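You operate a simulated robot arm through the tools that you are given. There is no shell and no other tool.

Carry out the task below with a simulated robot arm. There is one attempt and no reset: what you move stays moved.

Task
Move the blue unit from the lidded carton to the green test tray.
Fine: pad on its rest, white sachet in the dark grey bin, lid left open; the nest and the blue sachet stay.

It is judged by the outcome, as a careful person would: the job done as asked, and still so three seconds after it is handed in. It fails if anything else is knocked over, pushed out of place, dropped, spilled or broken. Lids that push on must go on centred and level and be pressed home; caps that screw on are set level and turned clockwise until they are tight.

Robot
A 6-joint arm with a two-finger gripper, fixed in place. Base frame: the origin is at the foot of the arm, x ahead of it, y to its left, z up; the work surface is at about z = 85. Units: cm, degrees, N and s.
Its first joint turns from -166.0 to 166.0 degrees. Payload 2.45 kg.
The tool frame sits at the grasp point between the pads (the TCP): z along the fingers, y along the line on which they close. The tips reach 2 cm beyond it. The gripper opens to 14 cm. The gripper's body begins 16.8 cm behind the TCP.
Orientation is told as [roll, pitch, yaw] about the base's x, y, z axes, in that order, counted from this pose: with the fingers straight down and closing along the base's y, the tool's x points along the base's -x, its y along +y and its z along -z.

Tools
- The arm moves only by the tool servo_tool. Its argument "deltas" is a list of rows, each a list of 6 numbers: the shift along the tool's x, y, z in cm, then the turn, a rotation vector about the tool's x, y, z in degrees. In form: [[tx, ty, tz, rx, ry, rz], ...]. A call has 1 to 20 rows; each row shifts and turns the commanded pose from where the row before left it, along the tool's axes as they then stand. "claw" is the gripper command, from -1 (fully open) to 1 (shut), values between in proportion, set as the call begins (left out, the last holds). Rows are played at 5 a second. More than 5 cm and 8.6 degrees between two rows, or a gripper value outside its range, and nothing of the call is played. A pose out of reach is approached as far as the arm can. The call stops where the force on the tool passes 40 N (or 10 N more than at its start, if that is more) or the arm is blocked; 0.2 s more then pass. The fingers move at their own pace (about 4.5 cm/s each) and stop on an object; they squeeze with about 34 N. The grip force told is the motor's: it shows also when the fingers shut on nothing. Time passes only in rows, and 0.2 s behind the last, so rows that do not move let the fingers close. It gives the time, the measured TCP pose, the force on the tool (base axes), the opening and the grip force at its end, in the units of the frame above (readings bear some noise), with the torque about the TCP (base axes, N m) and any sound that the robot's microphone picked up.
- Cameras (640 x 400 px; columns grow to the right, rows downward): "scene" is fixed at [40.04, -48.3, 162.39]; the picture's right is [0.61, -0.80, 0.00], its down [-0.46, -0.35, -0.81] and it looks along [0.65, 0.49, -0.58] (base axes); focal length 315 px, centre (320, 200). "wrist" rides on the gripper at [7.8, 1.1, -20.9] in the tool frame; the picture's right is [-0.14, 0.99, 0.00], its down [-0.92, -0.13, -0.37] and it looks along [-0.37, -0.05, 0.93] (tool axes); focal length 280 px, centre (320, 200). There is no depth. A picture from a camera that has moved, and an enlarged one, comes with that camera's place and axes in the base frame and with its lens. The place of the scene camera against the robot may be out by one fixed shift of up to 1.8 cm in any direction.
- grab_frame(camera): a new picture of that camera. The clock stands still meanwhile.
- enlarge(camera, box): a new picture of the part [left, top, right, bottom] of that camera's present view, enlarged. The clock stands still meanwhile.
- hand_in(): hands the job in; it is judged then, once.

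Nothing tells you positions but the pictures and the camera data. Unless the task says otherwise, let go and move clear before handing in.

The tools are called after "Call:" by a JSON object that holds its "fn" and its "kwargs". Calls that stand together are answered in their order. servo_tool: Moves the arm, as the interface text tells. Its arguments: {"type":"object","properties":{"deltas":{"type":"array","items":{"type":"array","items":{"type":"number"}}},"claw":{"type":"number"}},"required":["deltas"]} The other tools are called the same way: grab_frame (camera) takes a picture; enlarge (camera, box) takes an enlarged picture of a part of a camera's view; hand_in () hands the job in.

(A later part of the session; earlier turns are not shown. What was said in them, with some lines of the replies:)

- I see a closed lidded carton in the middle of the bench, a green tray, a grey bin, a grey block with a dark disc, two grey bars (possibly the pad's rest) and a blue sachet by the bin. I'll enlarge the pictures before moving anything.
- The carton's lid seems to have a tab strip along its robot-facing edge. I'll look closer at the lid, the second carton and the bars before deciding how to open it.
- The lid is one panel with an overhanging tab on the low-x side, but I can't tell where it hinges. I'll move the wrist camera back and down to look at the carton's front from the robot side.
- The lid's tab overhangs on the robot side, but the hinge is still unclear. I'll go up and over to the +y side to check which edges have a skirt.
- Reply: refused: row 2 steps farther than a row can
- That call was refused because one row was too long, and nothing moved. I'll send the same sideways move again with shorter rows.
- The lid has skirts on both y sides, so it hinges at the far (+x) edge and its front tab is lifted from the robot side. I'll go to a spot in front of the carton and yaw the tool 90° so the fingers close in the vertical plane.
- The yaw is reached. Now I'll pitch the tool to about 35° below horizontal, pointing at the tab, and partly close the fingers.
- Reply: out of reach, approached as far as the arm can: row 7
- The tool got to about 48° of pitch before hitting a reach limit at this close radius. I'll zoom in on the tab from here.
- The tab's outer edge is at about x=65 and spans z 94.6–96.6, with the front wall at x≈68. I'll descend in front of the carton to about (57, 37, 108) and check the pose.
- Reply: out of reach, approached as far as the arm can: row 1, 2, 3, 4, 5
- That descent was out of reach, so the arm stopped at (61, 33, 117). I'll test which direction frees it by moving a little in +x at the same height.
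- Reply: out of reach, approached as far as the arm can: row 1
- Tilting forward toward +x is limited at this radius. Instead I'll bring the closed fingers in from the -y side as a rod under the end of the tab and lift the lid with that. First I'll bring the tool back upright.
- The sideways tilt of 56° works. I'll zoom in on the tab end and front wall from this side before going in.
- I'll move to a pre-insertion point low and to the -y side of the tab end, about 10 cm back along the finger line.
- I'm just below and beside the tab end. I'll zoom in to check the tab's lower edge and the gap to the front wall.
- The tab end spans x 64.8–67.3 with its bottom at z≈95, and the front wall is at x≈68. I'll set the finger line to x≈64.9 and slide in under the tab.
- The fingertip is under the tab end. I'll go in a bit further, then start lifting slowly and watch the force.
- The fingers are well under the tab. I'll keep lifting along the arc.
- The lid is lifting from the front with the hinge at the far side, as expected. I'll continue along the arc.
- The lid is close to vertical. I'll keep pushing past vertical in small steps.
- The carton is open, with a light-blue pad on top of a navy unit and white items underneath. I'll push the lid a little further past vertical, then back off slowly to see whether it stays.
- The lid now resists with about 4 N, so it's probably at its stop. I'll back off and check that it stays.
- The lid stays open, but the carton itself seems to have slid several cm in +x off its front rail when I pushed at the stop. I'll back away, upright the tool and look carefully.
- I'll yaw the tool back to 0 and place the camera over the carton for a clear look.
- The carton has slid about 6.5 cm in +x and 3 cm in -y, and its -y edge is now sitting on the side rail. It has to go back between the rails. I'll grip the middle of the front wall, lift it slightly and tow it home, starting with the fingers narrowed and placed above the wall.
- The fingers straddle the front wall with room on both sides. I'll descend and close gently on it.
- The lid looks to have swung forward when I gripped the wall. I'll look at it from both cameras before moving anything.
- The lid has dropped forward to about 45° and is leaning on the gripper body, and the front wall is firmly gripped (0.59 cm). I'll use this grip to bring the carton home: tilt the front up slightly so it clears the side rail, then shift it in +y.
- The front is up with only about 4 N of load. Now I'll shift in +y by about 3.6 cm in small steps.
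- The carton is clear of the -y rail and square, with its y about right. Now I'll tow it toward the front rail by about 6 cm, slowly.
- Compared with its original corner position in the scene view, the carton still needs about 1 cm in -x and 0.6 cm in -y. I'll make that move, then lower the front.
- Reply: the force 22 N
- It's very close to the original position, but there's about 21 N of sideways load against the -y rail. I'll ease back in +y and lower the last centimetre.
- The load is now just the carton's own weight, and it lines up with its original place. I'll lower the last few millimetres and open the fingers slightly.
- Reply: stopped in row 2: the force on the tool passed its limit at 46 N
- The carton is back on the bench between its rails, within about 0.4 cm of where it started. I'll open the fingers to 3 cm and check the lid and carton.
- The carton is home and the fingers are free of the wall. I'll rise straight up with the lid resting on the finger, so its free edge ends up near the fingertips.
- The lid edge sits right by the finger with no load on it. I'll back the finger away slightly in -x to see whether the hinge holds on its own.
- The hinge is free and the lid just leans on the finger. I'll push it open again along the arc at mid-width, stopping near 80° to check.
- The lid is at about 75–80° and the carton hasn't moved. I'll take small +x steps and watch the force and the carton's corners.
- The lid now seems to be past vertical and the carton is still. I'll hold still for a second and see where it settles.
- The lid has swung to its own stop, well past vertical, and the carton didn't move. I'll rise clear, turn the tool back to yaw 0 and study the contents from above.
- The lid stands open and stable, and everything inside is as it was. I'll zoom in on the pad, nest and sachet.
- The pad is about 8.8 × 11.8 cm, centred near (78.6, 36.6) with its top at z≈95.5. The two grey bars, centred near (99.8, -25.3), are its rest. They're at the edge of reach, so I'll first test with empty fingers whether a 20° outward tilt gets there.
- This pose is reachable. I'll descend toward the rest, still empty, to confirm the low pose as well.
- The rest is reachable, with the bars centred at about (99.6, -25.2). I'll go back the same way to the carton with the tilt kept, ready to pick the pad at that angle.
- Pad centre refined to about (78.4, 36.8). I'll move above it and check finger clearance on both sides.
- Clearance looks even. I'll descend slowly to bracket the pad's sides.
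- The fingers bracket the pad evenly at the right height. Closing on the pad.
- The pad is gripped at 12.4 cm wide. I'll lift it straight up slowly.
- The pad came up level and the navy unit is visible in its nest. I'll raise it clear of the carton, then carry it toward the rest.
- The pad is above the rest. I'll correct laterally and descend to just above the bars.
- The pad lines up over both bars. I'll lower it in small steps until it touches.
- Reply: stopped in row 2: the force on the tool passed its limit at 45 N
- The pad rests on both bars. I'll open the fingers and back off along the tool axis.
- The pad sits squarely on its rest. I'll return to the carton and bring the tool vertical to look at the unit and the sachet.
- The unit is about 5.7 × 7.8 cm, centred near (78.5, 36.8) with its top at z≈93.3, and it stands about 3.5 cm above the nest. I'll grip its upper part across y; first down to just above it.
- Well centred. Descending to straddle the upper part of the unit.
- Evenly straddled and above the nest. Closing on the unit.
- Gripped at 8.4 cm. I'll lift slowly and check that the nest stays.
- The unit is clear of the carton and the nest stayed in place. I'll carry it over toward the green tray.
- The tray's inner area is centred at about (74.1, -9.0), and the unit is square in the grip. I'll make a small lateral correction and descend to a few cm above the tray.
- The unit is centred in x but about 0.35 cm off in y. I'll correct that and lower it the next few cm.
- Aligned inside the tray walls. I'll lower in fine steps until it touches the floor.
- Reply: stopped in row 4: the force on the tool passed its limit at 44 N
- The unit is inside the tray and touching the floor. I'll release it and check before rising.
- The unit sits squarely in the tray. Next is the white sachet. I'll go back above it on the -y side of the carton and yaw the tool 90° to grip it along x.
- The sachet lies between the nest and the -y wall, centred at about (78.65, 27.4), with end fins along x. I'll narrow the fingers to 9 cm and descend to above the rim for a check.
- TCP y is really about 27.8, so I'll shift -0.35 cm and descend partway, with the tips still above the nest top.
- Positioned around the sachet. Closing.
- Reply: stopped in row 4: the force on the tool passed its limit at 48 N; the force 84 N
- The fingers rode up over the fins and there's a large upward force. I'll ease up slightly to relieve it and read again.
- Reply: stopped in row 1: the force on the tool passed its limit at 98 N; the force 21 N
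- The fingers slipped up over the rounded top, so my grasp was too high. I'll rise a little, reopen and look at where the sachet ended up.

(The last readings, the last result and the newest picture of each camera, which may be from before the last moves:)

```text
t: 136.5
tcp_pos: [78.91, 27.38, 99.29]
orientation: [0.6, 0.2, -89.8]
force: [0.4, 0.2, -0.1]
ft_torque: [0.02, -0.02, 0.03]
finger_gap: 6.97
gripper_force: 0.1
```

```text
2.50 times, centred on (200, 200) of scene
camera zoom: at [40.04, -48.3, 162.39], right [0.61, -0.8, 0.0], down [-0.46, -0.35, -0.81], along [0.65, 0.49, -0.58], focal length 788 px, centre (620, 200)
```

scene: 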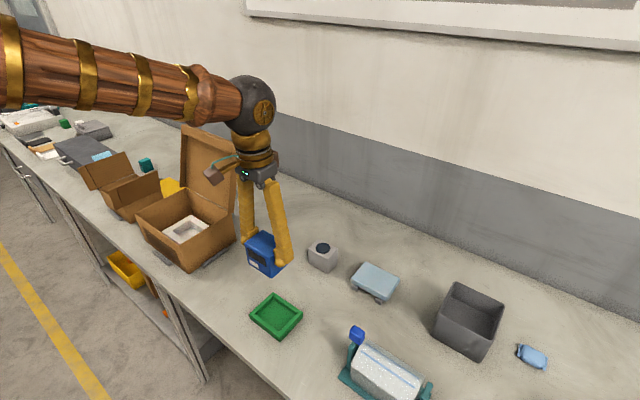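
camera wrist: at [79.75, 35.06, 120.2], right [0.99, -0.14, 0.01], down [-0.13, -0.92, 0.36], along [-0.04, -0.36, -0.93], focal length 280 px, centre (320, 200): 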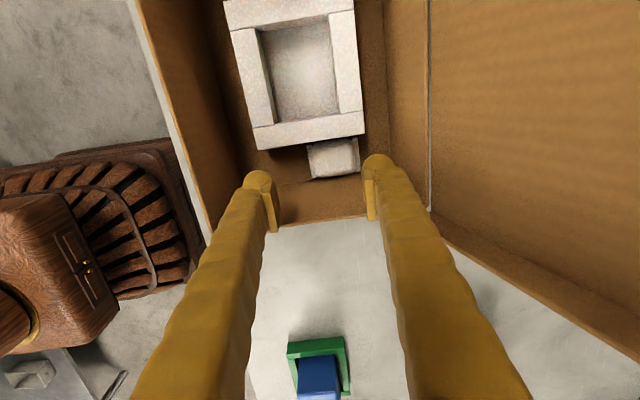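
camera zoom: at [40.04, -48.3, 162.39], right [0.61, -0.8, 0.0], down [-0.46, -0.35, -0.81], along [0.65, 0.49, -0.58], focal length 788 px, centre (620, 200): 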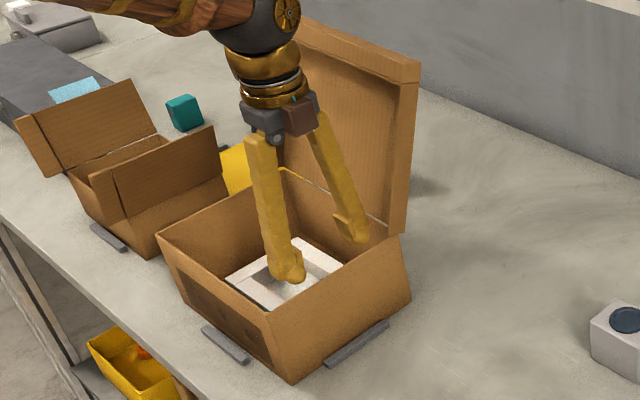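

The sachet slid about 2 cm in +x and is now centred at (80.8, 27.3), still flat on the floor. It's thinner than I assumed, so I'll come back lower with an 8 cm opening.

Call:
{"fn": "servo_tool", "kwargs": {"deltas": [[0, 0.95, 1.5, 0, 0, 0], [0, 0.95, 1.5, 0, 0, 0], [0, 0, 2, 0, 0, 0], [0, 0, 0, 0, 0, 0]], "claw": -0.143}}

Call:
{"fn": "enlarge", "kwargs": {"camera": "wrist", "box": [220, 110, 420, 240]}}

```text
t: 137.5
tcp_pos: [80.88, 27.21, 94.24]
orientation: [0.6, 0.2, -89.8]
force: [0.8, 0.0, -0.2]
ft_torque: [0.01, -0.01, 0.0]
finger_gap: 8.0
gripper_force: 0.0
```

```text
3.08 times, centred on (320, 175) of wrist
camera zoom: at [81.64, 34.93, 115.02], right [0.99, -0.14, 0.01], down [-0.13, -0.92, 0.36], along [-0.04, -0.36, -0.93], focal length 863 px, centre (320, 277)
```

zoom: 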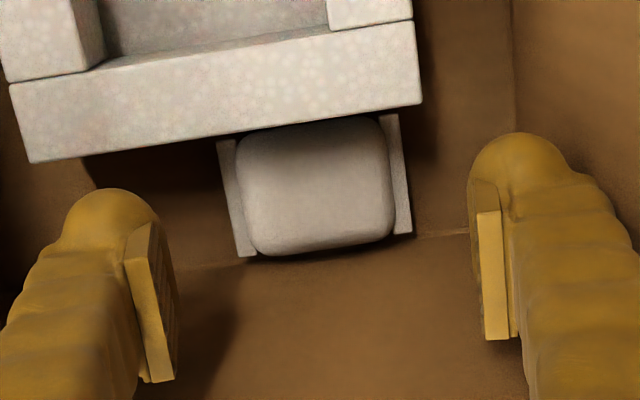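

Call:
{"fn": "servo_tool", "kwargs": {"deltas": [[0, -0.1, 1.2, 0, 0, 0], [0, 0, 1.2, 0, 0, 0], [0, 0, 1.2, 0, 0, 0], [0, 0, 1.2, 0, 0, 0], [0, 0, 0.9, 0, 0, 0], [0, 0, 0, 0, 0, 0]]}}

Call:
{"fn": "servo_tool", "kwargs": {"deltas": [[0, 0, 0.25, 0, 0, 0], [0, 0, 0, 0, 0, 0]]}}

```text
t: 138.9
tcp_pos: [80.74, 27.2, 88.56]
orientation: [0.6, 0.2, -89.9]
force: [-0.2, 0.4, -0.9]
ft_torque: [-0.02, 0.02, 0.01]
finger_gap: 8.01
gripper_force: 0.1
```

```text
t: 139.5
tcp_pos: [80.88, 27.28, 88.38]
orientation: [0.6, 0.1, -89.9]
force: [0.3, 0.2, 0.1]
ft_torque: [0.01, 0.01, -0.01]
finger_gap: 8.0
gripper_force: 0.1
```

Call:
{"fn": "servo_tool", "kwargs": {"deltas": [[0, 0, 0.2, 0, 0, 0], [0, 0, 0, 0, 0, 0]]}}

Call:
{"fn": "servo_tool", "kwargs": {"deltas": [[0, 0, 0.2, 0, 0, 0], [0, 0, 0, 0, 0, 0]]}}

Call:
{"fn": "enlarge", "kwargs": {"camera": "wrist", "box": [220, 110, 420, 240]}}

```text
t: 140.1
tcp_pos: [80.83, 27.29, 87.98]
orientation: [0.5, 0.2, -89.9]
force: [0.8, 0.1, -0.6]
ft_torque: [0.0, -0.01, -0.01]
finger_gap: 8.02
gripper_force: 0.1
```

```text
t: 140.7
tcp_pos: [80.81, 27.3, 87.98]
orientation: [0.6, 0.1, -89.9]
force: [0.1, -0.1, 0.4]
ft_torque: [-0.02, 0.0, 0.02]
finger_gap: 7.96
gripper_force: 0.0
```

```text
3.08 times, centred on (320, 175) of wrist
camera zoom: at [81.56, 34.98, 108.75], right [0.99, -0.14, 0.01], down [-0.13, -0.92, 0.36], along [-0.04, -0.36, -0.93], focal length 863 px, centre (320, 277)
```

zoom: 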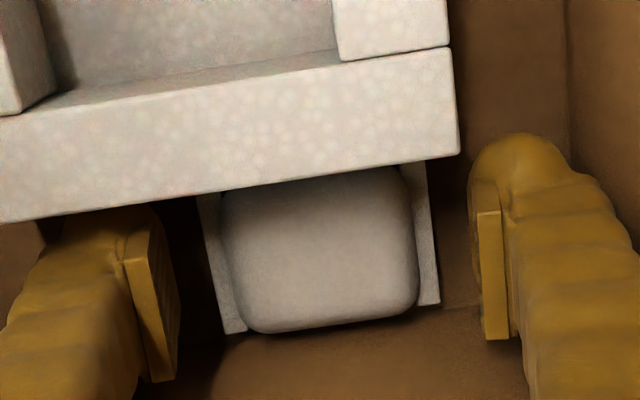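

Call:
{"fn": "servo_tool", "kwargs": {"deltas": [[0, 0, 0.2, 0, 0, 0], [0, 0, 0, 0, 0, 0]]}}

```text
t: 141.3
tcp_pos: [80.76, 27.21, 87.84]
orientation: [0.6, 0.2, -89.8]
force: [-0.8, 0.9, 0.6]
ft_torque: [-0.03, 0.03, -0.03]
finger_gap: 8.04
gripper_force: 0.1
```

Call:
{"fn": "servo_tool", "kwargs": {"deltas": [[0, 0, 0.15, 0, 0, 0], [0, 0, 0, 0, 0, 0]]}}

```text
t: 141.9
tcp_pos: [80.67, 27.32, 87.67]
orientation: [0.7, 0.2, -89.9]
force: [-0.5, -0.4, 0.9]
ft_torque: [-0.02, 0.07, -0.02]
finger_gap: 8.02
gripper_force: 0.1
```

The tips are now close to the carton floor. I'll close gradually this time: first to about 6.4 cm, and look.

Call:
{"fn": "servo_tool", "kwargs": {"deltas": [[0, 0, 0, 0, 0, 0], [0, 0, 0, 0, 0, 0]], "claw": 0.086}}

Call:
{"fn": "enlarge", "kwargs": {"camera": "wrist", "box": [220, 110, 420, 240]}}

```text
t: 142.5
tcp_pos: [80.6, 27.23, 87.63]
orientation: [0.6, 0.2, -89.8]
force: [-1.6, -0.2, -0.7]
ft_torque: [0.0, -0.03, -0.01]
finger_gap: 6.4
gripper_force: 0.1
```

```text
3.08 times, centred on (320, 175) of wrist
camera zoom: at [81.53, 34.96, 108.44], right [0.99, -0.14, 0.01], down [-0.13, -0.92, 0.36], along [-0.04, -0.36, -0.93], focal length 863 px, centre (320, 277)
```

zoom: 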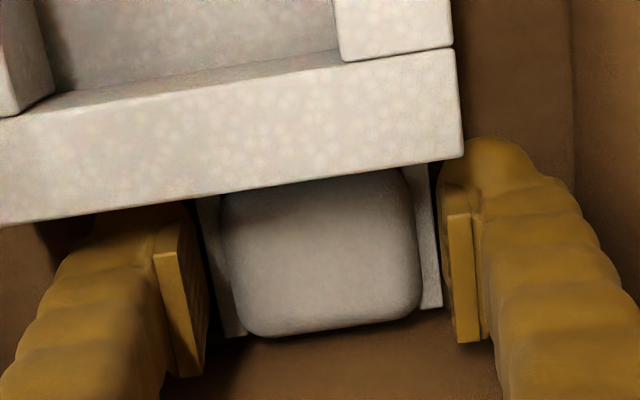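

Call:
{"fn": "servo_tool", "kwargs": {"deltas": [[0, 0, 0, 0, 0, 0], [0, 0, 0, 0, 0, 0]], "claw": 0.16}}

Call:
{"fn": "enlarge", "kwargs": {"camera": "wrist", "box": [220, 110, 420, 240]}}

```text
t: 143.1
tcp_pos: [80.8, 27.24, 87.63]
orientation: [0.6, 0.2, -89.9]
force: [0.0, 0.3, 0.8]
ft_torque: [0.01, 0.02, 0.01]
finger_gap: 6.05
gripper_force: 33.9
```

```text
3.08 times, centred on (320, 175) of wrist
camera zoom: at [81.53, 34.96, 108.44], right [0.99, -0.14, 0.01], down [-0.13, -0.92, 0.36], along [-0.04, -0.36, -0.93], focal length 863 px, centre (320, 277)
```

zoom: 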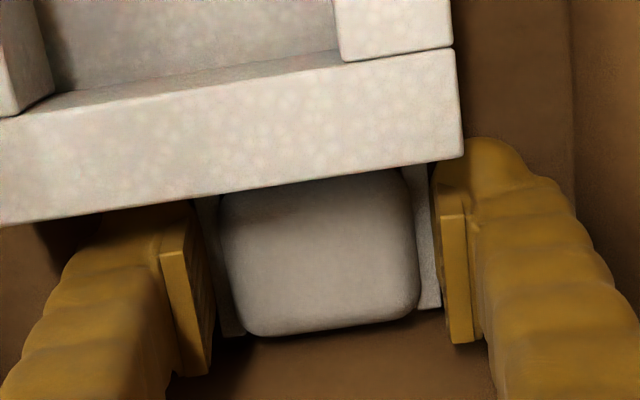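

The fins are gripped at 6.05 cm with no vertical load. Lifting gently to test.

Call:
{"fn": "servo_tool", "kwargs": {"deltas": [[0, 0, -0.3, 0, 0, 0], [0, 0, -0.5, 0, 0, 0], [0, 0, -0.7, 0, 0, 0], [0, 0, 0, 0, 0, 0]], "claw": 0.25}}

Call:
{"fn": "enlarge", "kwargs": {"camera": "wrist", "box": [220, 110, 420, 240]}}

```text
t: 144.1
tcp_pos: [80.73, 27.38, 89.08]
orientation: [0.5, 0.2, -89.9]
force: [-0.3, -0.2, -1.4]
ft_torque: [0.02, 0.0, -0.01]
finger_gap: 6.01
gripper_force: 34.8
```

```text
3.08 times, centred on (320, 175) of wrist
camera zoom: at [81.61, 35.03, 109.96], right [0.99, -0.14, 0.01], down [-0.13, -0.92, 0.36], along [-0.04, -0.36, -0.93], focal length 863 px, centre (320, 277)
```

zoom: 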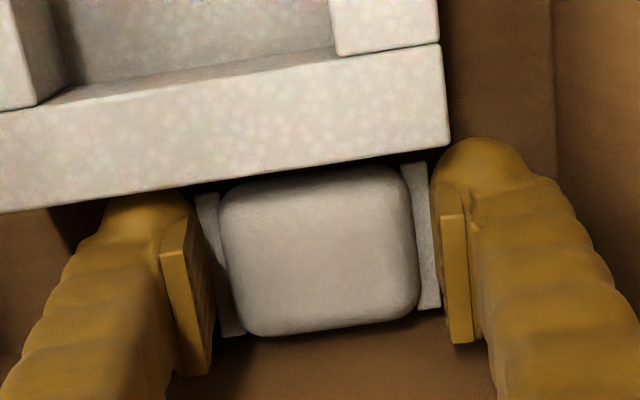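

The sachet is held. I'll lift it straight out of the carton.

Call:
{"fn": "servo_tool", "kwargs": {"deltas": [[0, 0, -1, 0, 0, 0], [0, 0, -1.5, 0, 0, 0], [0, 0, -2, 0, 0, 0], [0, 0, -2.5, 0, 0, 0], [0, 0, -3, 0, 0, 0], [0, 0, -3, 0, 0, 0], [0, 0, -3, 0, 0, 0], [0, 0, -3, 0, 0, 0], [0, 0, -2, 0, 0, 0], [0, 0, 0, 0, 0, 0]]}}

Call:
{"fn": "grab_frame", "kwargs": {"camera": "wrist"}}

Call:
{"fn": "grab_frame", "kwargs": {"camera": "scene"}}

```text
t: 146.3
tcp_pos: [80.53, 27.1, 109.86]
orientation: [0.6, 0.2, -89.9]
force: [0.0, -0.1, -1.2]
ft_torque: [-0.01, 0.0, 0.03]
finger_gap: 6.04
gripper_force: 34.3
```

```text
taken
camera wrist: at [81.36, 34.89, 130.77], right [0.99, -0.14, 0.01], down [-0.13, -0.92, 0.36], along [-0.04, -0.36, -0.93], focal length 280 px, centre (320, 200)
```

wrist: 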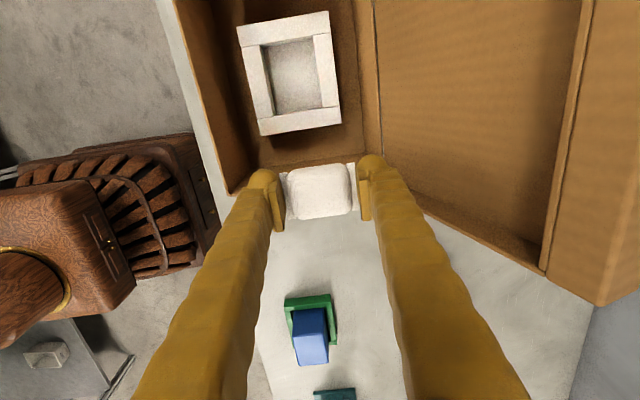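

```text
taken
```

scene: 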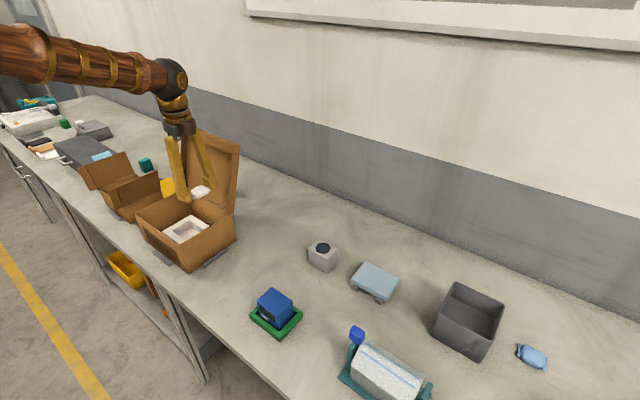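

The sachet is out and held securely. I'll move it clear of the lid and turn the tool back to yaw 0 for the reach to the bin.

Call:
{"fn": "servo_tool", "kwargs": {"deltas": [[0, -1.5, -2.5, 0, 0, 0], [0, -1.5, -2.5, 0, 0, 0], [0, -1.5, -2.5, 0, 0, 0], [0, -1.5, -2.5, 0, 0, 0], [-2, 0, 0, 0, 0, 0], [-4, 0, 0, 0, 0, 0], [-4, 0, 0, 0, 0, 0], [-4, 0, 0, 0, 0, 0], [-4, 0, 0, 0, 0, 0], [-4, 0, 0, 0, 0, 0], [-2, 0, 0, 0, 0, 0], [0, 0, 0, 0, 0, 0]]}}

Call:
{"fn": "servo_tool", "kwargs": {"deltas": [[0, 0, 0, 0, 0, -6], [0, 0, 0, 0, 0, -6], [0, 0, 0, 0, 0, -6], [0, 0, 0, 0, 0, -6], [0, 0, 0, 0, 0, -6], [0, 0, 0, 0, 0, -6], [0, 0, 0, 0, 0, -6], [0, 0, 0, 0, 0, -6], [0, 0, 0, 0, 0, -6], [0, 0, 0, 0, 0, -6], [0, 0, 0, 0, 0, -6], [0, 0, 0, 0, 0, -6], [0, 0, 0, 0, 0, -6], [0, 0, 0, 0, 0, -6], [0, 0, 0, 0, 0, -6], [0, 0, 0, 0, 0, 0]]}}

Call:
{"fn": "grab_frame", "kwargs": {"camera": "wrist"}}

```text
t: 148.9
tcp_pos: [74.81, 3.28, 119.84]
orientation: [0.6, 0.2, -90.0]
force: [-0.7, -0.4, -0.6]
ft_torque: [-0.01, -0.02, -0.03]
finger_gap: 6.02
gripper_force: 33.8
```

```text
t: 152.3
tcp_pos: [74.47, 3.12, 119.87]
orientation: [0.2, -0.6, 0.0]
force: [-0.3, -0.4, -0.1]
ft_torque: [-0.03, 0.04, 0.0]
finger_gap: 6.02
gripper_force: 34.1
```

```text
taken
camera wrist: at [66.43, 4.13, 140.69], right [0.14, 0.99, 0.0], down [0.92, -0.13, 0.38], along [0.37, -0.05, -0.93], focal length 280 px, centre (320, 200)
```

wrist: 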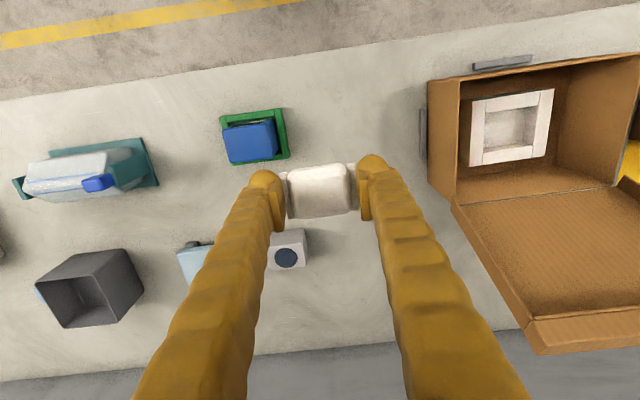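

Call:
{"fn": "servo_tool", "kwargs": {"deltas": [[-0.5, -1.9, 0.1, 0, 0, 0], [-1.05, -3.8, 0.2, 0, 0, 0], [-1.05, -3.8, 0.2, 0, 0, 0], [-1.05, -3.8, 0.2, 0, 0, 0], [-1.05, -3.8, 0.2, 0, 0, 0], [-1.05, -3.8, 0.2, 0, 0, 0], [-1.05, -3.8, 0.2, 0, 0, 0], [-1.05, -3.8, 0.2, 0, 0, 0], [-1.05, -3.8, 0.2, 0, 0, 0], [-1.05, -3.8, 0.2, 0, 0, 0], [-0.6, -1.9, 0.1, 0, 0, 0], [0, 0, 0, 0, -6, 0], [0, 0, 0, 0, -6, 0], [0, 0, 0, 0, -6, 0], [0, 0, 0, 0, -6, 0], [0, 0, 0, 0, -6, 0], [0, 0, 0, 0, 0, 0]]}}

Call:
{"fn": "grab_frame", "kwargs": {"camera": "wrist"}}

Call:
{"fn": "grab_frame", "kwargs": {"camera": "scene"}}

```text
t: 155.9
tcp_pos: [85.03, -34.88, 118.01]
orientation: [0.2, -30.6, 0.0]
force: [-0.6, 0.1, 0.0]
ft_torque: [0.03, 0.01, 0.0]
finger_gap: 6.02
gripper_force: 34.3
```

```text
taken
camera wrist: at [67.68, -33.88, 131.88], right [0.12, 0.99, 0.07], down [0.6, -0.13, 0.79], along [0.79, -0.05, -0.61], focal length 280 px, centre (320, 200)
```

wrist: 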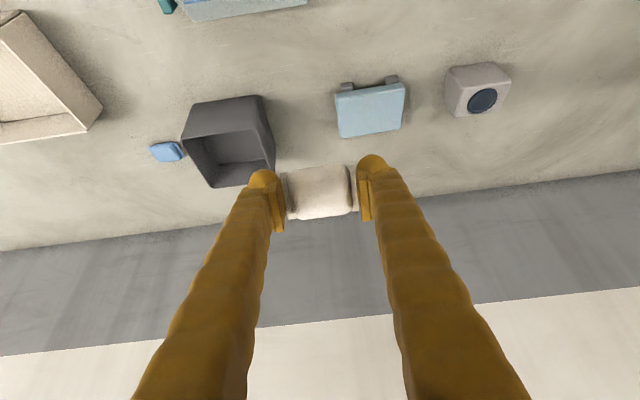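

```text
taken
```

scene: 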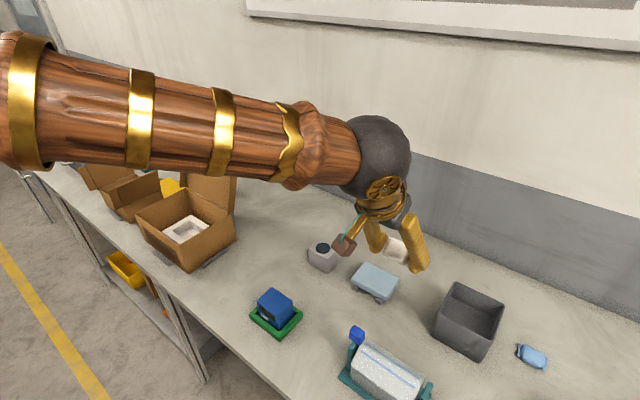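

Call:
{"fn": "servo_tool", "kwargs": {"deltas": [[-1.57, -2.6, 2.09, 0, 0, 0], [-1.57, -2.6, 2.09, 0, 0, 0], [-1.57, -2.6, 2.09, 0, 0, 0], [-1.57, -2.6, 2.09, 0, 0, 0], [-1.57, -2.6, 2.09, 0, 0, 0], [-1.57, -2.6, 2.09, 0, 0, 0], [0, 0, 0, 0, 0, 0]]}}

Call:
{"fn": "grab_frame", "kwargs": {"camera": "wrist"}}

Call:
{"fn": "enlarge", "kwargs": {"camera": "scene", "box": [380, 180, 560, 370]}}

```text
t: 157.5
tcp_pos: [99.56, -50.58, 111.96]
orientation: [0.2, -30.6, -0.1]
force: [-0.4, -0.7, -0.3]
ft_torque: [-0.02, 0.01, -0.02]
finger_gap: 6.0
gripper_force: 34.1
```

```text
taken
camera wrist: at [82.15, -49.65, 125.85], right [0.12, 0.99, 0.07], down [0.61, -0.13, 0.79], along [0.79, -0.05, -0.61], focal length 280 px, centre (320, 200)
```

wrist: 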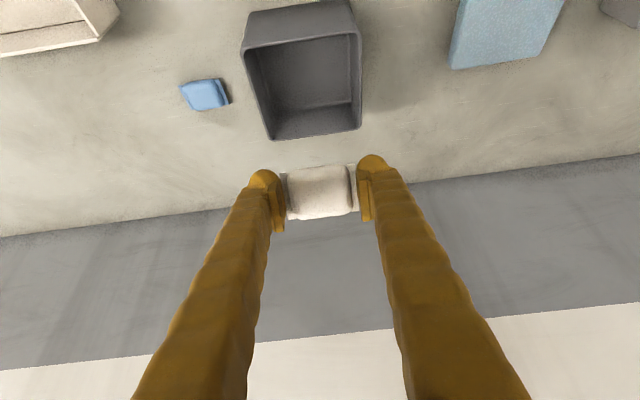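

```text
2.11 times, centred on (470, 275) of scene
camera zoom: at [40.04, -48.3, 162.39], right [0.61, -0.8, 0.0], down [-0.46, -0.35, -0.81], along [0.65, 0.49, -0.58], focal length 664 px, centre (4, 42)
```

zoom: 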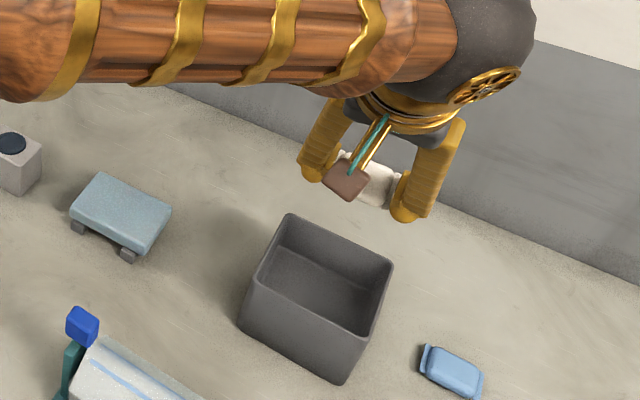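

The bin opening is centred at about (100.8, -50.9), with its rim near z=95.3. I'll descend into it along a clear line.

Call:
{"fn": "servo_tool", "kwargs": {"deltas": [[1.35, -0.05, 2.92, 0, 0, 0], [1.35, -0.05, 2.92, 0, 0, 0], [1.35, -0.05, 2.92, 0, 0, 0], [1.35, -0.05, 2.92, 0, 0, 0], [0.6, -0.05, 1.3, 0, 0, 0], [0, 0, 0, 0, 0, 0]]}}

Call:
{"fn": "grab_frame", "kwargs": {"camera": "wrist"}}

Call:
{"fn": "enlarge", "kwargs": {"camera": "scene", "box": [380, 180, 560, 370]}}

```text
t: 158.9
tcp_pos: [101.01, -50.71, 97.62]
orientation: [0.1, -30.6, -0.1]
force: [-0.2, 0.5, 0.5]
ft_torque: [0.02, -0.01, 0.04]
finger_gap: 6.03
gripper_force: 34.1
```

```text
taken
camera wrist: at [83.63, -49.74, 111.58], right [0.12, 0.99, 0.07], down [0.61, -0.13, 0.79], along [0.79, -0.05, -0.61], focal length 280 px, centre (320, 200)
```

wrist: 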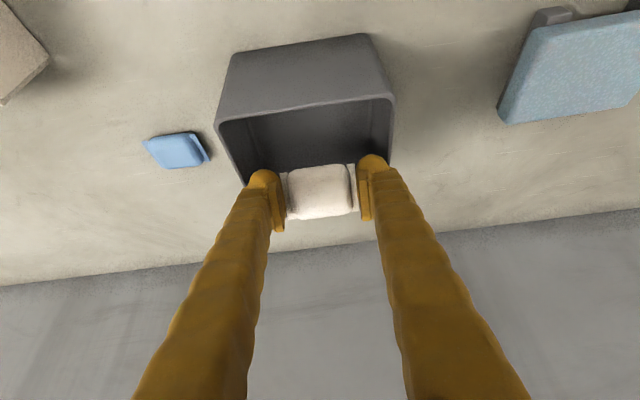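

```text
2.11 times, centred on (470, 275) of scene
camera zoom: at [40.04, -48.3, 162.39], right [0.61, -0.8, 0.0], down [-0.46, -0.35, -0.81], along [0.65, 0.49, -0.58], focal length 664 px, centre (4, 42)
```

zoom: 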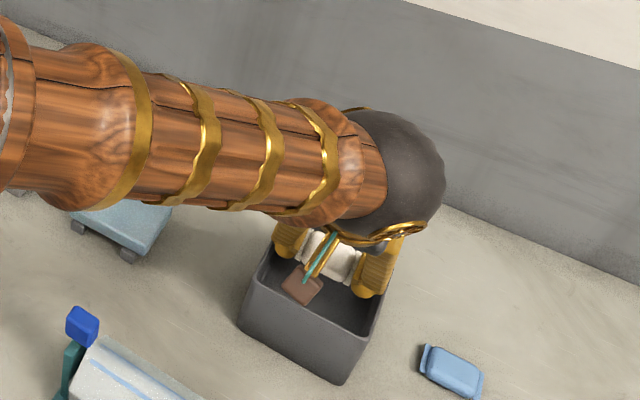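

Call:
{"fn": "servo_tool", "kwargs": {"deltas": [[0.7, -0.25, 1.3, 0, 0, 0], [0.7, 0, 1.3, 0, 0, 0], [0.7, 0, 1.3, 0, 0, 0], [0, 0, 0, 0, 0, 0]]}}

Call:
{"fn": "grab_frame", "kwargs": {"camera": "wrist"}}

Call:
{"fn": "enlarge", "kwargs": {"camera": "scene", "box": [400, 220, 540, 370]}}

```text
t: 159.9
tcp_pos: [101.43, -50.73, 93.22]
orientation: [0.2, -30.6, 0.0]
force: [0.2, 0.0, -0.5]
ft_torque: [-0.01, 0.01, -0.01]
finger_gap: 6.05
gripper_force: 33.9
```

```text
taken
camera wrist: at [83.93, -49.77, 107.08], right [0.12, 0.99, 0.07], down [0.6, -0.13, 0.79], along [0.79, -0.05, -0.61], focal length 280 px, centre (320, 200)
```

wrist: 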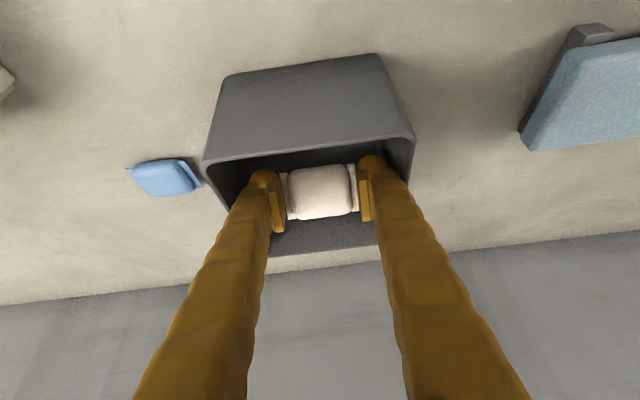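

```text
2.67 times, centred on (470, 295) of scene
camera zoom: at [40.04, -48.3, 162.39], right [0.61, -0.8, 0.0], down [-0.46, -0.35, -0.81], along [0.65, 0.49, -0.58], focal length 841 px, centre (-80, -53)
```

zoom: 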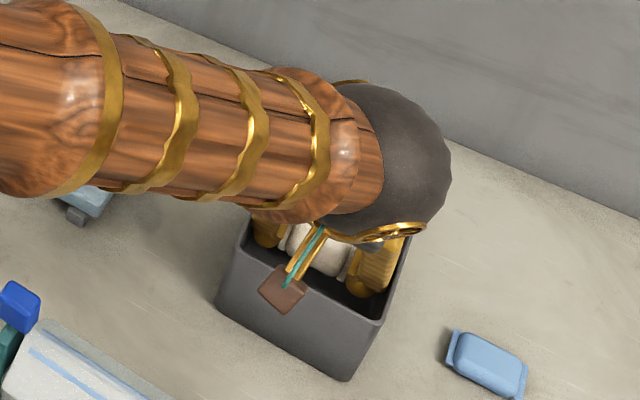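

Call:
{"fn": "servo_tool", "kwargs": {"deltas": [[0.5, -0.1, 0.86, 0, 0, 0], [0.5, 0, 0.86, 0, 0, 0], [0.4, 0, 0.7, 0, 0, 0], [0, 0, 0, 0, 0, 0]]}}

Call:
{"fn": "grab_frame", "kwargs": {"camera": "wrist"}}

```text
t: 160.8
tcp_pos: [101.49, -51.03, 90.89]
orientation: [0.0, -31.0, 0.1]
force: [1.3, -0.9, 5.6]
ft_torque: [0.03, 0.03, 0.01]
finger_gap: 6.06
gripper_force: 34.3
stopped in row 4: the force on the tool passed its limit at 41 N (the readings are from after the stop); the commanded pose is now the measured one
```

```text
taken
camera wrist: at [83.94, -49.99, 104.78], right [0.12, 0.99, 0.07], down [0.6, -0.13, 0.79], along [0.79, -0.05, -0.61], focal length 280 px, centre (320, 200)
```

wrist: 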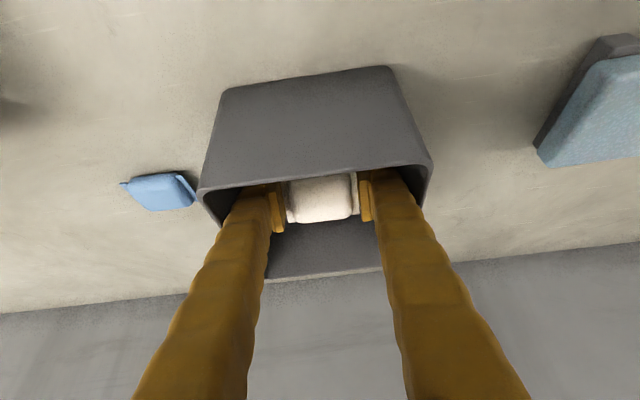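

The sachet has touched down inside the bin and the bin hasn't shifted. I'll ease up a touch and open slightly to release.

Call:
{"fn": "servo_tool", "kwargs": {"deltas": [[-0.15, 0.05, -0.26, 0, 0, 0], [0, 0, 0, 0, 0, 0]]}}

Call:
{"fn": "servo_tool", "kwargs": {"deltas": [[0, 0, 0, 0, 0, 0], [0, 0, 0, 0, 0, 0], [0, 0, 0, 0, 0, 0]], "claw": 0.02}}

Call:
{"fn": "enlarge", "kwargs": {"camera": "wrist", "box": [190, 130, 450, 290]}}

```text
t: 161.4
tcp_pos: [101.46, -51.11, 91.08]
orientation: [0.0, -30.9, 0.0]
force: [-0.6, -0.6, -0.2]
ft_torque: [-0.02, -0.02, -0.01]
finger_gap: 6.0
gripper_force: 33.6
```

```text
t: 162.2
tcp_pos: [101.43, -50.97, 91.12]
orientation: [-0.1, -31.0, 0.0]
force: [0.2, -0.3, 0.8]
ft_torque: [-0.01, 0.01, 0.01]
finger_gap: 6.88
gripper_force: 0.1
```

```text
2.46 times, centred on (320, 210) of wrist
camera zoom: at [83.94, -49.98, 104.96], right [0.12, 0.99, 0.07], down [0.6, -0.13, 0.79], along [0.79, -0.05, -0.61], focal length 690 px, centre (320, 175)
```

zoom: 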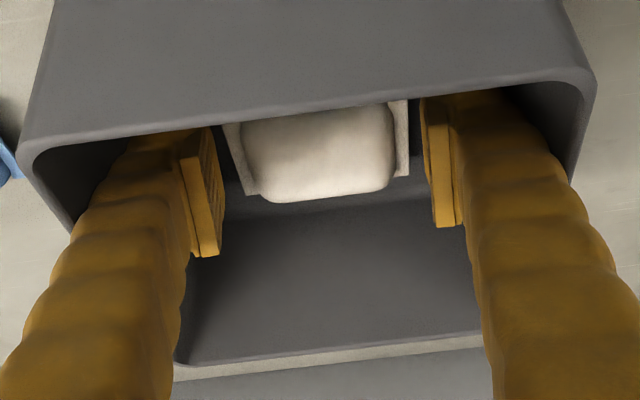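

The sachet lies on the bin floor. I'll retract along the tool axis and check.

Call:
{"fn": "servo_tool", "kwargs": {"deltas": [[0, 0, -1, 0, 0, 0], [0, 0, -2, 0, 0, 0], [0, 0, -3, 0, 0, 0], [0, 0, -3, 0, 0, 0], [0, 0, -3, 0, 0, 0], [0, 0, -3, 0, 0, 0], [0, 0, -3, 0, 0, 0], [0, 0, 0, 0, 0, 0]]}}

Call:
{"fn": "grab_frame", "kwargs": {"camera": "wrist"}}

Call:
{"fn": "grab_frame", "kwargs": {"camera": "scene"}}

```text
t: 164.0
tcp_pos: [92.29, -50.98, 106.89]
orientation: [0.0, -30.9, 0.0]
force: [-0.5, -0.7, -0.2]
ft_torque: [0.0, -0.02, 0.02]
finger_gap: 6.84
gripper_force: 0.1
```

```text
taken
camera wrist: at [74.79, -49.9, 120.57], right [0.12, 0.99, 0.07], down [0.6, -0.13, 0.79], along [0.79, -0.05, -0.61], focal length 280 px, centre (320, 200)
```

wrist: 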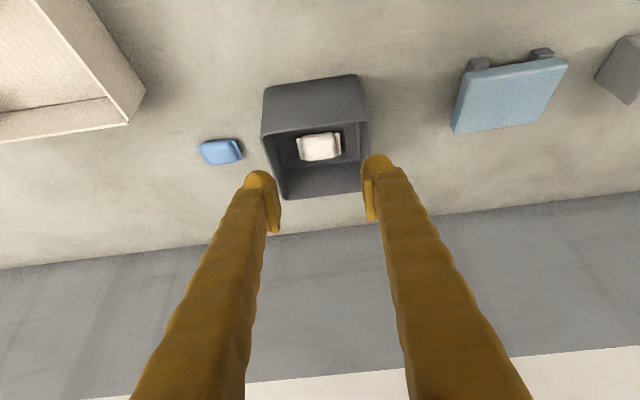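

```text
taken
```

scene: 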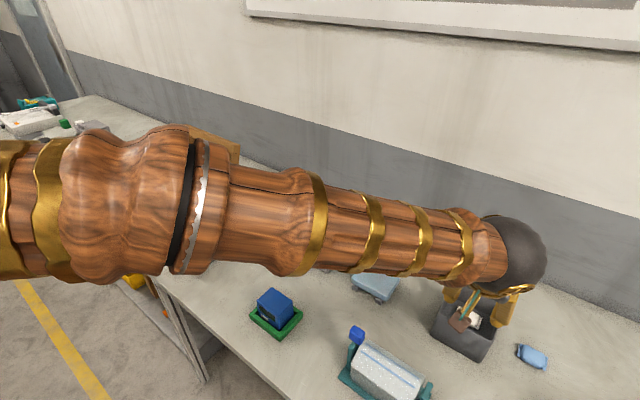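

The white sachet is in the bin and the blue one is untouched. I'll move away, bring the tool upright and do a full check of the scene.

Call:
{"fn": "servo_tool", "kwargs": {"deltas": [[1.3, 2.5, -3.4, 0, 0, 0], [1.3, 2.5, -3.4, 0, 0, 0], [1.3, 2.5, -3.4, 0, 0, 0], [1.3, 2.5, -3.4, 0, 0, 0], [1.3, 2.5, -3.4, 0, 0, 0], [0, 0, 0, 0, 6.2, 0], [0, 0, 0, 0, 6.2, 0], [0, 0, 0, 0, 6.2, 0], [0, 0, 0, 0, 6.2, 0], [0, 0, 0, 0, 6.1, 0], [1, 4, -1, 0, 0, 0], [1, 4, -1, 0, 0, 0], [1, 4, -1, 0, 0, 0], [1, 4, -1, 0, 0, 0], [1, 4, -1, 0, 0, 0], [1, 4, -1, 0, 0, 0], [1, 4, -1, 0, 0, 0], [0, 0, 0, 0, 0, 0]]}}

Call:
{"fn": "grab_frame", "kwargs": {"camera": "wrist"}}

Call:
{"fn": "grab_frame", "kwargs": {"camera": "scene"}}

```text
t: 167.8
tcp_pos: [71.06, -10.18, 124.99]
orientation: [-0.1, 0.1, 0.0]
force: [0.2, -0.3, 0.0]
ft_torque: [0.0, -0.02, 0.01]
finger_gap: 6.89
gripper_force: 0.0
```

```text
taken
camera wrist: at [63.1, -9.17, 145.83], right [0.14, 0.99, 0.0], down [0.92, -0.13, 0.37], along [0.37, -0.05, -0.93], focal length 280 px, centre (320, 200)
```

wrist: 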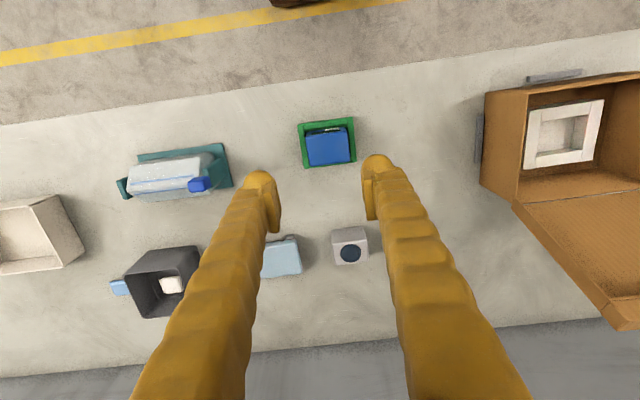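

```text
taken
```

scene: 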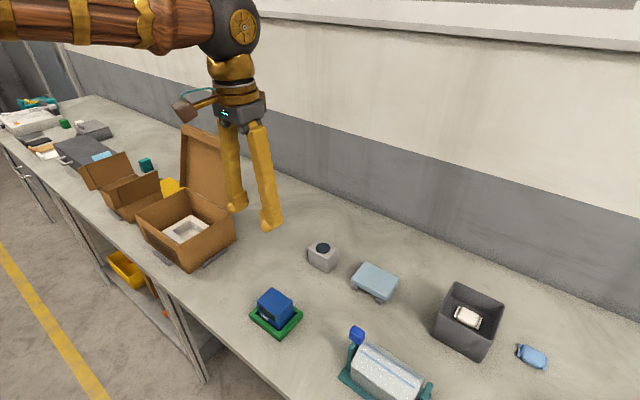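

Everything looks right at a glance. I'll check the carton's position against the start, the lid, the pad and the bin close up.

Call:
{"fn": "enlarge", "kwargs": {"camera": "scene", "box": [120, 180, 240, 275]}}

Call:
{"fn": "enlarge", "kwargs": {"camera": "scene", "box": [240, 220, 420, 350]}}

Call:
{"fn": "enlarge", "kwargs": {"camera": "scene", "box": [400, 260, 580, 400]}}

Call:
{"fn": "enlarge", "kwargs": {"camera": "scene", "box": [70, 110, 270, 290]}}

```text
4.21 times, centred on (180, 228) of scene
camera zoom: at [40.04, -48.3, 162.39], right [0.61, -0.8, 0.0], down [-0.46, -0.35, -0.81], along [0.65, 0.49, -0.58], focal length 1328 px, centre (910, 84)
```

zoom: 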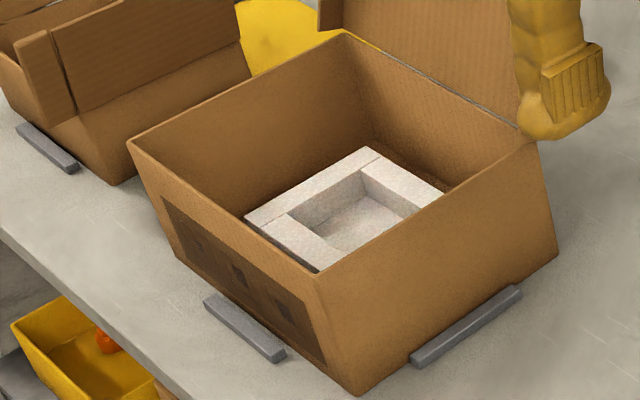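

```text
3.08 times, centred on (330, 285) of scene
camera zoom: at [40.04, -48.3, 162.39], right [0.61, -0.8, 0.0], down [-0.46, -0.35, -0.81], along [0.65, 0.49, -0.58], focal length 970 px, centre (289, -62)
```

zoom: 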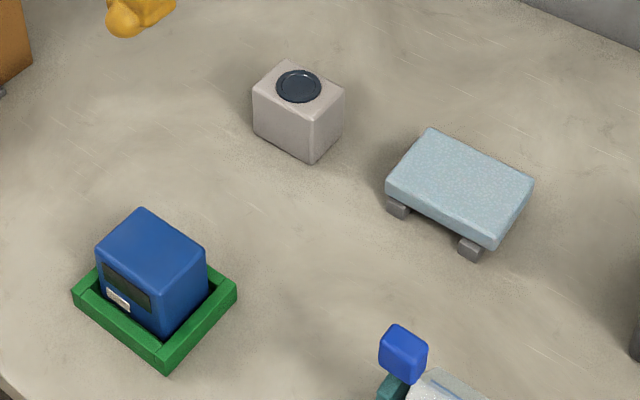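

```text
2.86 times, centred on (490, 330) of scene
camera zoom: at [40.04, -48.3, 162.39], right [0.61, -0.8, 0.0], down [-0.46, -0.35, -0.81], along [0.65, 0.49, -0.58], focal length 901 px, centre (-166, -171)
```

zoom: 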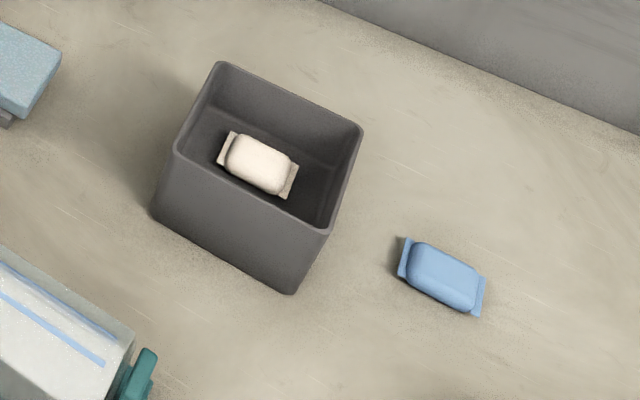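

```text
2.22 times, centred on (170, 200) of scene
camera zoom: at [40.04, -48.3, 162.39], right [0.61, -0.8, 0.0], down [-0.46, -0.35, -0.81], along [0.65, 0.49, -0.58], focal length 701 px, centre (653, 200)
```

zoom: 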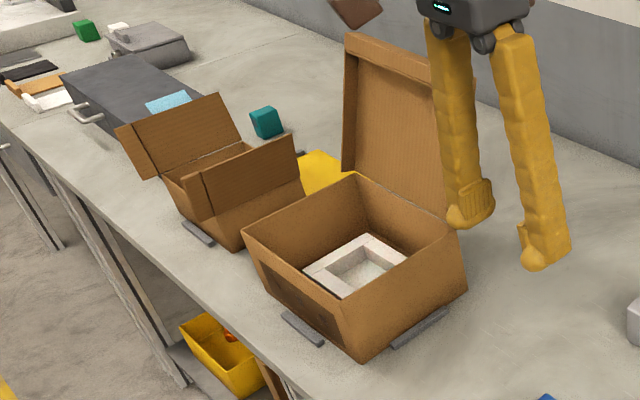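

Every requirement checks out:
- **Unit:** square in the green tray.
- **Pad:** on its two-bar rest.
- **White sachet:** in the grey bin; the blue one is untouched.
- **Nest:** still in the carton.
- **Lid:** standing open.
- **Carton:** back between its rails, within about half a centimetre of its start.

The arm is clear, so I'm handing in.

Call:
{"fn": "hand_in", "kwargs": {}}

```text
The job is handed in.
```

The blue unit is in the green test tray, and I've handed the job in. I don't have the judge's verdict.

- **Pad:** it sits level on the two grey bars. I took those to be its rest, because they match its size.
- **White sachet:** it is in the dark grey bin. My first grip slipped over its top and slid it about 2 cm inside the carton; the second grip held.
- **Nest and blue sachet:** the nest is still in the carton and the blue sachet was not touched.
- **Lid:** it stands open at its stop and stayed there through the rest of the job.

**Carton moved:** while opening the lid I pushed too hard at its stop. The carton slid about 6.5 cm and ended up on its side rail. When I gripped its front wall to bring it back, the lid dropped partway and I had to reopen it. The carton is now back between its rails, about half a centimetre from where it started.

Nothing was knocked over or dropped, and the last pictures show the other items I compared where they started.
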